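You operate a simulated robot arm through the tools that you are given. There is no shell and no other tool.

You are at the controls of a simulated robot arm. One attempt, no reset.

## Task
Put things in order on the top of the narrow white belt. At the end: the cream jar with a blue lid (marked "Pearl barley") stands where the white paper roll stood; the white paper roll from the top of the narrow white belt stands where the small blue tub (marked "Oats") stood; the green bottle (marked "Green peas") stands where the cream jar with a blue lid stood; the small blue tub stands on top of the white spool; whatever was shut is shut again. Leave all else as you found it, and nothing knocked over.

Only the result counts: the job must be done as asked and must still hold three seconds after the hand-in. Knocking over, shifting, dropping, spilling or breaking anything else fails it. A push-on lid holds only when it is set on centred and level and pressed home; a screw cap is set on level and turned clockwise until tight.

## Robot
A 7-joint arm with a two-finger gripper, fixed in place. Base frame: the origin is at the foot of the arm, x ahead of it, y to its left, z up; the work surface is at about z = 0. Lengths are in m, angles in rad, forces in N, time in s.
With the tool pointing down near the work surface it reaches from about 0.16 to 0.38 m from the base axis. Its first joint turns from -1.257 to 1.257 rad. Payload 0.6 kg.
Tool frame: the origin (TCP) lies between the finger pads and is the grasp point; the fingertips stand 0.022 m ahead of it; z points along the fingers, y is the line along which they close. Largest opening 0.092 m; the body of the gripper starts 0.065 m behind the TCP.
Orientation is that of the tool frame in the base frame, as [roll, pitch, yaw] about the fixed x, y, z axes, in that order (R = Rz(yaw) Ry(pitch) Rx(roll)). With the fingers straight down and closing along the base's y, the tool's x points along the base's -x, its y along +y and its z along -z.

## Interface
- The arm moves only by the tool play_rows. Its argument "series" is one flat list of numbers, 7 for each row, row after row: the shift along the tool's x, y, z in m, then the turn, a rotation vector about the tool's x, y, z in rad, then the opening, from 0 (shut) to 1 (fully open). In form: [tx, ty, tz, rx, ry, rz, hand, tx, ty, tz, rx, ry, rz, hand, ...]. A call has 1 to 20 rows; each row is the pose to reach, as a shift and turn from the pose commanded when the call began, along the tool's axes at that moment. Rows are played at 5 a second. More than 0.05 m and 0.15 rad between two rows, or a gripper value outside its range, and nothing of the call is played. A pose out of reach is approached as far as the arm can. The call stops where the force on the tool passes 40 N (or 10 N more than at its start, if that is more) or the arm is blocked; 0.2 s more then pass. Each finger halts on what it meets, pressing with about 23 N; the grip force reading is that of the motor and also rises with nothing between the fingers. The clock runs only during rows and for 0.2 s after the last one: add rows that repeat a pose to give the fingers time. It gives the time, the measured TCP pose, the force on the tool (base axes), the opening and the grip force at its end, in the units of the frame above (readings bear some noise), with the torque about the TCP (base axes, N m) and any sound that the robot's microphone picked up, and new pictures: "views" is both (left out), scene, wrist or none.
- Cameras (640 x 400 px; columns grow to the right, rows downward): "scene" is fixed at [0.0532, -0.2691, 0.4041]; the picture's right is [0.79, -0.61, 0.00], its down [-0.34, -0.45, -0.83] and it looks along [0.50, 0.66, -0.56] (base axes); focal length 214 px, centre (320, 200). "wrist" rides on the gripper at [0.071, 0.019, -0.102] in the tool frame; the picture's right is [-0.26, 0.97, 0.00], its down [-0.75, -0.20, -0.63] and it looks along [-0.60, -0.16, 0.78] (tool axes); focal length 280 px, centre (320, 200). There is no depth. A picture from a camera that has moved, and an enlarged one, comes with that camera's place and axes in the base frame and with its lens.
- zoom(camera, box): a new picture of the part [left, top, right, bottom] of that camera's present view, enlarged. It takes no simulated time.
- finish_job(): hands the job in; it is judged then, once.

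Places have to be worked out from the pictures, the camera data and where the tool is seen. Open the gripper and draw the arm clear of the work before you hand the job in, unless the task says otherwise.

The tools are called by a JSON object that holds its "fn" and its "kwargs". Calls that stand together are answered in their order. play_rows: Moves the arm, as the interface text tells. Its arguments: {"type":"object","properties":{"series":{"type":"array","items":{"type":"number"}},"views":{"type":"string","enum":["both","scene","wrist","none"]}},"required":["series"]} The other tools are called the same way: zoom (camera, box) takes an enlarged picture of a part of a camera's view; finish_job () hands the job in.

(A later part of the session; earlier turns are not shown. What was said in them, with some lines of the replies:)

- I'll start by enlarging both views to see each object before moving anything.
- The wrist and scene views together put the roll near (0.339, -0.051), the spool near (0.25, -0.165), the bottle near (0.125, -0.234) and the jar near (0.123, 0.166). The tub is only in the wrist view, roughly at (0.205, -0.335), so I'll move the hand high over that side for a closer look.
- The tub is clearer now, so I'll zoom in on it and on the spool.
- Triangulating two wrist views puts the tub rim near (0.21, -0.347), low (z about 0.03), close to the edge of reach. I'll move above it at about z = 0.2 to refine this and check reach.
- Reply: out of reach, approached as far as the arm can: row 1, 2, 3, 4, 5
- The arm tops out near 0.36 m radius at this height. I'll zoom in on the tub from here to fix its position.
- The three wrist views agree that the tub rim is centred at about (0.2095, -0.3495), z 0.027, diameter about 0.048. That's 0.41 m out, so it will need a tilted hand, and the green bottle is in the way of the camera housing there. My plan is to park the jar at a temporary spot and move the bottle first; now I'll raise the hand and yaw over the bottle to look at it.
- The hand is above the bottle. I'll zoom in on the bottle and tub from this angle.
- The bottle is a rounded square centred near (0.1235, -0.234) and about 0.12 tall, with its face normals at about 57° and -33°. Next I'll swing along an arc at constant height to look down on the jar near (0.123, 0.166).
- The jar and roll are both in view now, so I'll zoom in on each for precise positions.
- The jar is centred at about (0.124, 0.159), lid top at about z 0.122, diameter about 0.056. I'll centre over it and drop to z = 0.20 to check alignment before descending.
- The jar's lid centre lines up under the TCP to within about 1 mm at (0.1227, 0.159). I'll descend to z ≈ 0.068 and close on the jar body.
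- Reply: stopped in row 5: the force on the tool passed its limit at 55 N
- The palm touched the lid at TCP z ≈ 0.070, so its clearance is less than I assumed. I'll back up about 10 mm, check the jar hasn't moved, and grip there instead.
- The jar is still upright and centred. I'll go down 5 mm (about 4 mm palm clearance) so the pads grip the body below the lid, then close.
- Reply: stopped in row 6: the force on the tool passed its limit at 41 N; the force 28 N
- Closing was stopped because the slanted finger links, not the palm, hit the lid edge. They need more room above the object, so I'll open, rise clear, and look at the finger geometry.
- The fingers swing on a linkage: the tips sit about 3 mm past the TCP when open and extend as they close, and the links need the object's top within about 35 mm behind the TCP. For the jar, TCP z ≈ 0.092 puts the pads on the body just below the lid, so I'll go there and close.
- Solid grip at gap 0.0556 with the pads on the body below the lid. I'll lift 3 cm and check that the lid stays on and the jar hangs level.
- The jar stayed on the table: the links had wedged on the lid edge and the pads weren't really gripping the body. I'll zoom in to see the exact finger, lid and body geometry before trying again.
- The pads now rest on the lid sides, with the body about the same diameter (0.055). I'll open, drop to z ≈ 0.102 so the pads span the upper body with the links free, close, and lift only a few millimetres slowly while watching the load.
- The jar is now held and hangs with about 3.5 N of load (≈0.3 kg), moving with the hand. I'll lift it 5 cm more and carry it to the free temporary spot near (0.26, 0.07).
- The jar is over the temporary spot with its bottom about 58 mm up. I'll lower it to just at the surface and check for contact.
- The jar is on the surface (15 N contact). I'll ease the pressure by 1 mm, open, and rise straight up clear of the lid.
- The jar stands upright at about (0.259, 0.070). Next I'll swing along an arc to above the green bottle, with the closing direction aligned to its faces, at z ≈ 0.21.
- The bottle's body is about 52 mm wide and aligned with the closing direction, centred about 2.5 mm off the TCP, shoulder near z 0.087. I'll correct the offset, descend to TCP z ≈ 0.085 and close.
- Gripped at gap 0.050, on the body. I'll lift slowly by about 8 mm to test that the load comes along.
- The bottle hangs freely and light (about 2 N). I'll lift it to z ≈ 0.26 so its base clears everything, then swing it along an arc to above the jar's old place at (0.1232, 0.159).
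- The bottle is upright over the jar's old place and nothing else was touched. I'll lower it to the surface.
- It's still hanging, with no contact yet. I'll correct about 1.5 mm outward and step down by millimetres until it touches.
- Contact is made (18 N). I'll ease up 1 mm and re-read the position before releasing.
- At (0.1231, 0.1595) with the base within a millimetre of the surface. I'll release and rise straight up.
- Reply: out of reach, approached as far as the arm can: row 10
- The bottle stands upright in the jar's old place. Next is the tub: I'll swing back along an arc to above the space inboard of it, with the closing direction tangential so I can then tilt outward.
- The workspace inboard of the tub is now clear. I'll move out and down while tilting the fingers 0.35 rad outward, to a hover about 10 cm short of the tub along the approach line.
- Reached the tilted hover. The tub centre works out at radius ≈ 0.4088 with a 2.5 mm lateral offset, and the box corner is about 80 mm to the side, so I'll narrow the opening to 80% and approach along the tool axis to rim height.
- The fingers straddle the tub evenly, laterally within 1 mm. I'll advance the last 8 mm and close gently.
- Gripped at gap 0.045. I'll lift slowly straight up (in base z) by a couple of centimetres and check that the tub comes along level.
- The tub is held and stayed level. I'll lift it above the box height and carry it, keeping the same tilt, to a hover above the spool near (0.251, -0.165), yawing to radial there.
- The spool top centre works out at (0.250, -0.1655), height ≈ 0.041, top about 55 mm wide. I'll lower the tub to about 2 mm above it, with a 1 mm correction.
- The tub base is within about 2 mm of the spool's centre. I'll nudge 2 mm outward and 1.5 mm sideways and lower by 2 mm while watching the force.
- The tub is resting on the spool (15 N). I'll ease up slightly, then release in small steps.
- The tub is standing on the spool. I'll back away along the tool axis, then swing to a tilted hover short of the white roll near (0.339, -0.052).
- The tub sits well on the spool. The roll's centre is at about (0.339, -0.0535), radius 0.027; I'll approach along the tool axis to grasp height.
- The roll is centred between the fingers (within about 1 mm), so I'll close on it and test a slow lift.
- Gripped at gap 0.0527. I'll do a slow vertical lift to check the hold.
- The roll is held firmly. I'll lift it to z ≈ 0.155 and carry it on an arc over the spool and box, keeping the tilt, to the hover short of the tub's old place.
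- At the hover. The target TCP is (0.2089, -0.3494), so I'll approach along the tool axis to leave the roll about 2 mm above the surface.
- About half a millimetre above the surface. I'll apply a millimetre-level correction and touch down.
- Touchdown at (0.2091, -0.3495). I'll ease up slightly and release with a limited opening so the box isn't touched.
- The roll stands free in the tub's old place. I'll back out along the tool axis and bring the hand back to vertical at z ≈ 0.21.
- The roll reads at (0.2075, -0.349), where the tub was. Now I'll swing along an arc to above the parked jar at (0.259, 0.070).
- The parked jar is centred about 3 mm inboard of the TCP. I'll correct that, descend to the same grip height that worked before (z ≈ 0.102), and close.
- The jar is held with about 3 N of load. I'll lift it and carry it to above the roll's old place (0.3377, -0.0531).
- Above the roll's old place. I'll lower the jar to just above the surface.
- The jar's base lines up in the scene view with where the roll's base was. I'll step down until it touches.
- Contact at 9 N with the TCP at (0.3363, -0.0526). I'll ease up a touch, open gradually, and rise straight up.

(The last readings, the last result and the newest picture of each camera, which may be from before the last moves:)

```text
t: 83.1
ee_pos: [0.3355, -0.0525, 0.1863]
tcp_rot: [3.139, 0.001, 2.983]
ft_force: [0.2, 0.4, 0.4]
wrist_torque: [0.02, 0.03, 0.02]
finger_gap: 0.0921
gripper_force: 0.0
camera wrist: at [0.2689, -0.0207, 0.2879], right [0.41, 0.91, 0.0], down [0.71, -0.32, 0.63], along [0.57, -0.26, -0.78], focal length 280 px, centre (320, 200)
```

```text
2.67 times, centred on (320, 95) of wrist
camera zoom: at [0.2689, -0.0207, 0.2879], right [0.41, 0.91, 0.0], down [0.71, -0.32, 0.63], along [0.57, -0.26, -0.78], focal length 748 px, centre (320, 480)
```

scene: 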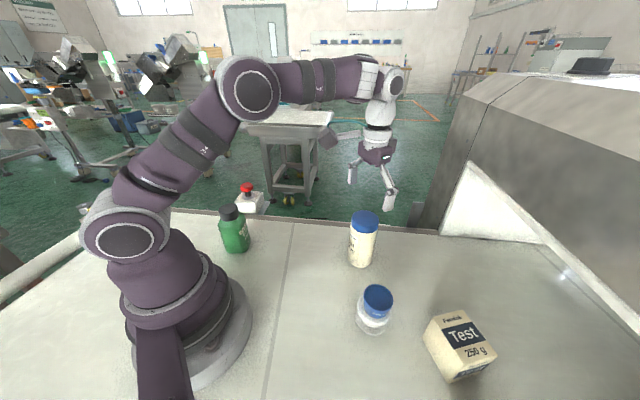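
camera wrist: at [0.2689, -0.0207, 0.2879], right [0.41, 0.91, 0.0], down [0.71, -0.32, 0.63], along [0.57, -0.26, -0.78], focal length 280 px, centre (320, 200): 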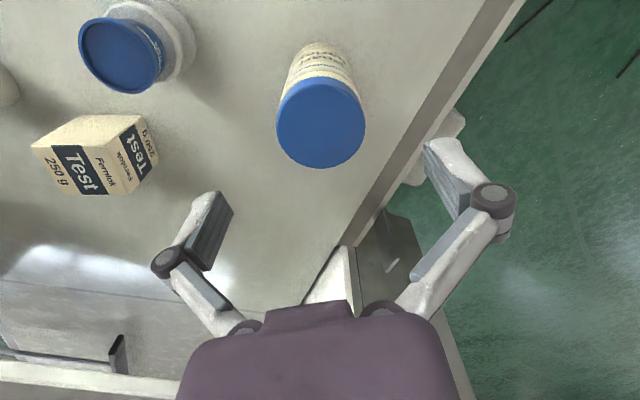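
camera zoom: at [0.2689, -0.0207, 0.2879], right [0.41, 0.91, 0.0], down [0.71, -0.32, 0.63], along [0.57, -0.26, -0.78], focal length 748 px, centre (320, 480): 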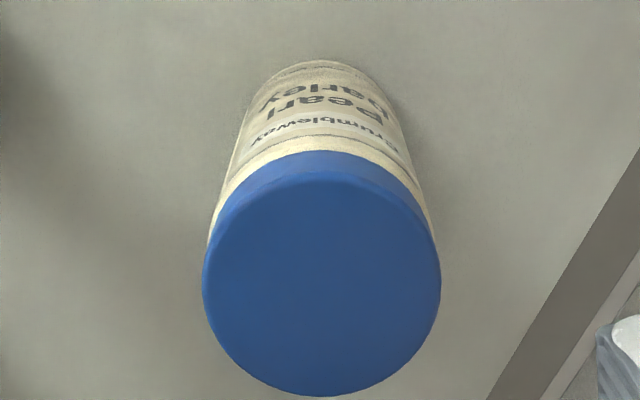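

The jar stands level at about (0.337, -0.053). I'll raise the arm and draw it back toward its start pose, then look everything over.

{"fn": "play_rows", "kwargs": {"series": [0, 0, -0.04, 0, 0, 0, 1, 0.03, -0.0115, -0.065, 0, 0, 0, 1, 0.065, -0.025, -0.085, 0, 0, 0, 1, 0.1, -0.0385, -0.1, 0, 0, 0, 1, 0.1335, -0.0517, -0.11, 0, 0, 0, 1, 0.1335, -0.0517, -0.11, 0, 0, 0, 1], "views": "both"}}

{"fn": "zoom", "kwargs": {"camera": "scene", "box": [200, 180, 520, 400]}}

{"fn": "zoom", "kwargs": {"camera": "wrist", "box": [60, 0, 460, 250]}}

```text
t: 84.5
ee_pos: [0.1962, -0.0825, 0.2943]
tcp_rot: [3.14, 0.001, 2.984]
ft_force: [-0.3, -0.5, 0.3]
wrist_torque: [-0.01, 0.0, 0.0]
finger_gap: 0.092
gripper_force: 0.1
camera wrist: at [0.1293, -0.0517, 0.3973], right [0.41, 0.91, 0.0], down [0.71, -0.32, 0.63], along [0.57, -0.26, -0.78], focal length 280 px, centre (320, 200)
```

scene: 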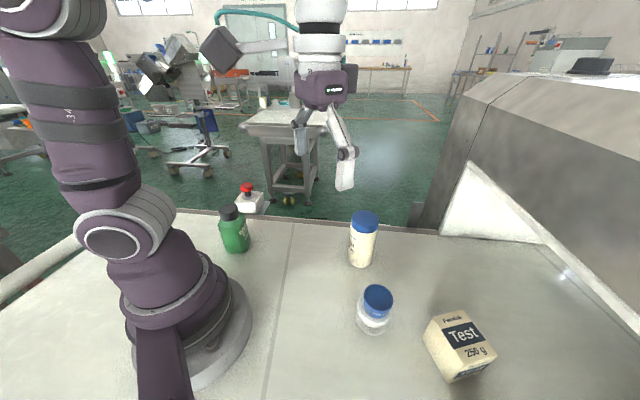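
wrist: 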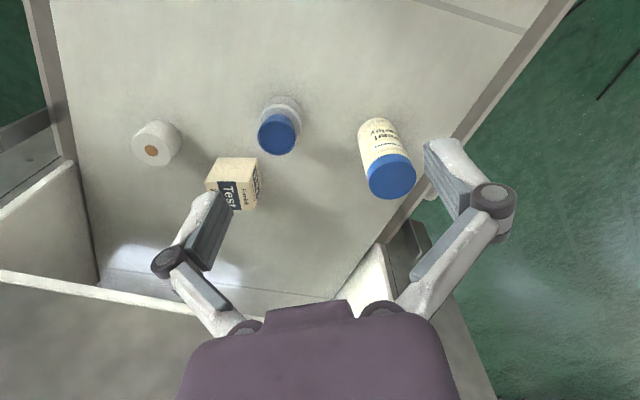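

```text
1.82 times, centred on (360, 290) of scene
camera zoom: at [0.0532, -0.2691, 0.4041], right [0.79, -0.61, 0.0], down [-0.34, -0.45, -0.83], along [0.5, 0.66, -0.56], focal length 390 px, centre (247, 36)
```

zoom: 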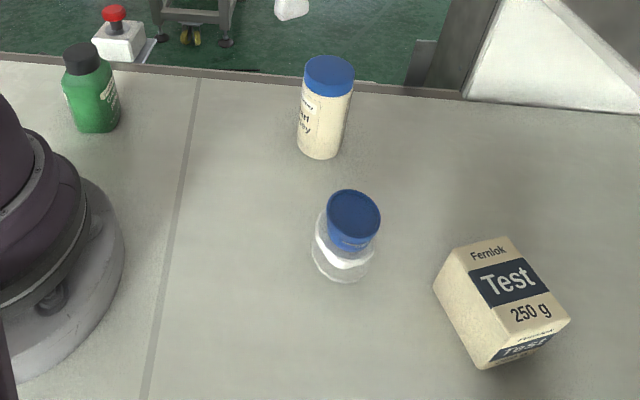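

```text
1.60 times, centred on (260, 125) of wrist
camera zoom: at [0.1293, -0.0517, 0.3973], right [0.41, 0.91, 0.0], down [0.71, -0.32, 0.63], along [0.57, -0.26, -0.78], focal length 449 px, centre (416, 320)
```

zoom: 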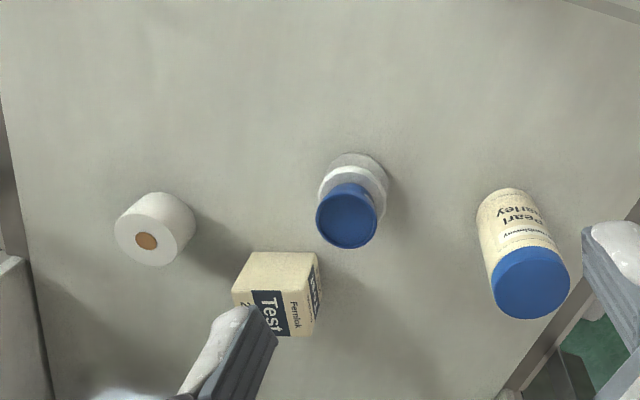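

{"fn": "zoom", "kwargs": {"camera": "scene", "box": [340, 270, 410, 345]}}

{"fn": "zoom", "kwargs": {"camera": "wrist", "box": [240, 80, 320, 170]}}

{"fn": "zoom", "kwargs": {"camera": "scene", "box": [210, 190, 400, 280]}}

```text
5.33 times, centred on (375, 308) of scene
camera zoom: at [0.0532, -0.2691, 0.4041], right [0.79, -0.61, 0.0], down [-0.34, -0.45, -0.83], along [0.5, 0.66, -0.56], focal length 1144 px, centre (27, -373)
```

zoom: 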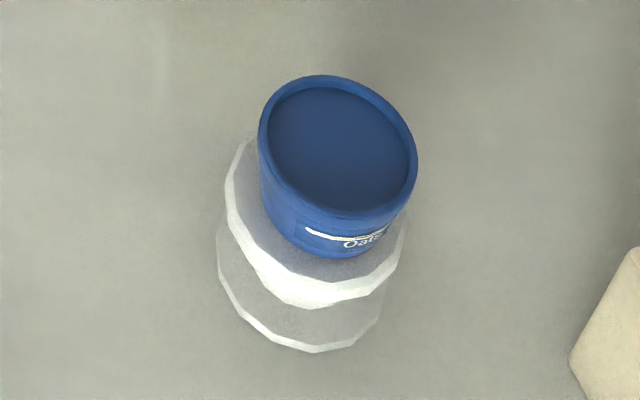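

```text
4.44 times, centred on (280, 125) of wrist
camera zoom: at [0.1293, -0.0517, 0.3973], right [0.41, 0.91, 0.0], down [0.71, -0.32, 0.63], along [0.57, -0.26, -0.78], focal length 1246 px, centre (498, 533)
```

zoom: 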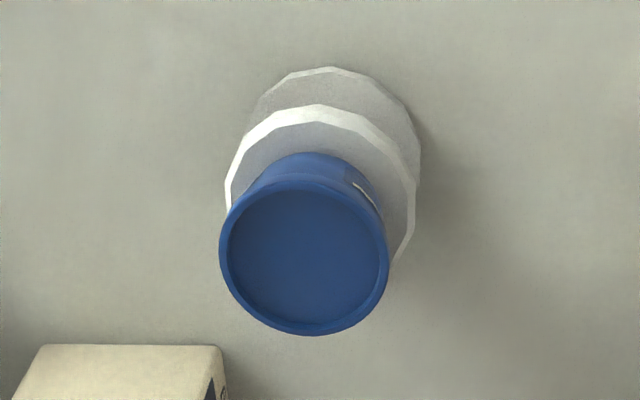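

```text
3.37 times, centred on (305, 235) of scene
camera zoom: at [0.0532, -0.2691, 0.4041], right [0.79, -0.61, 0.0], down [-0.34, -0.45, -0.83], along [0.5, 0.66, -0.56], focal length 722 px, centre (370, 82)
```

zoom: 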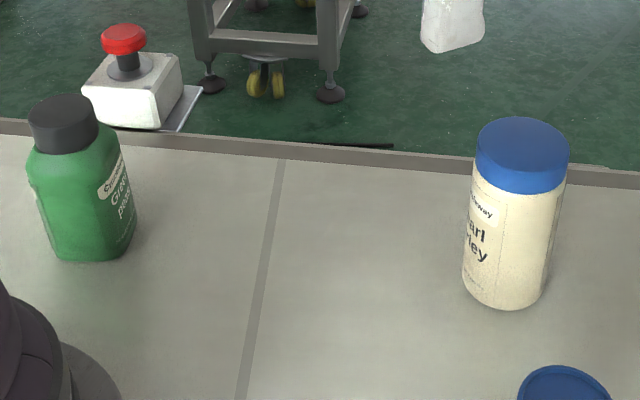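

All four items are upright and in place, and the tub's base sits fully on the spool top. The box and spool haven't moved, both lids are still on, and the open gripper is clear of the work, so I'm handing the job in.

{"fn": "finish_job", "kwargs": {}}

```text
The job is handed in.
```

I handed the job in with everything placed as asked. The verdict hasn't come back, so this is from the last pictures and arm readings.

| Item | Target | Final position (x, y in m) |
|---|---|---|
| Pearl barley jar | where the paper roll stood | about (0.337, -0.053), within about 1 mm of the roll's spot |
| White paper roll | where the Oats tub stood | about (0.2075, -0.349), within about 2 mm of the tub's spot |
| Green peas bottle | where the jar stood | about (0.123, 0.1595), within about 1 mm of the jar's spot |
| Oats tub | on top of the white spool | level, about 4–5 mm off the spool's centre, with its base fully on the top |

- **Lids:** I gripped the bottle by its body and never opened anything. The jar's lid was pressed and gripped while I worked out a safe hold. Both lids look seated and level in the last pictures.
- **Extra jar move:** I parked the jar at a free spot first. The bottle had to be out of the way before the arm could reach the tub.
- **Early bumps on the jar:** My first two attempts to grip the jar hit its lid, at up to 55 N, and the first lift slipped. The jar stayed upright in place each time.
- **Everything else:** The Test box and the spool have not visibly moved. The gripper is open and clear of the work.
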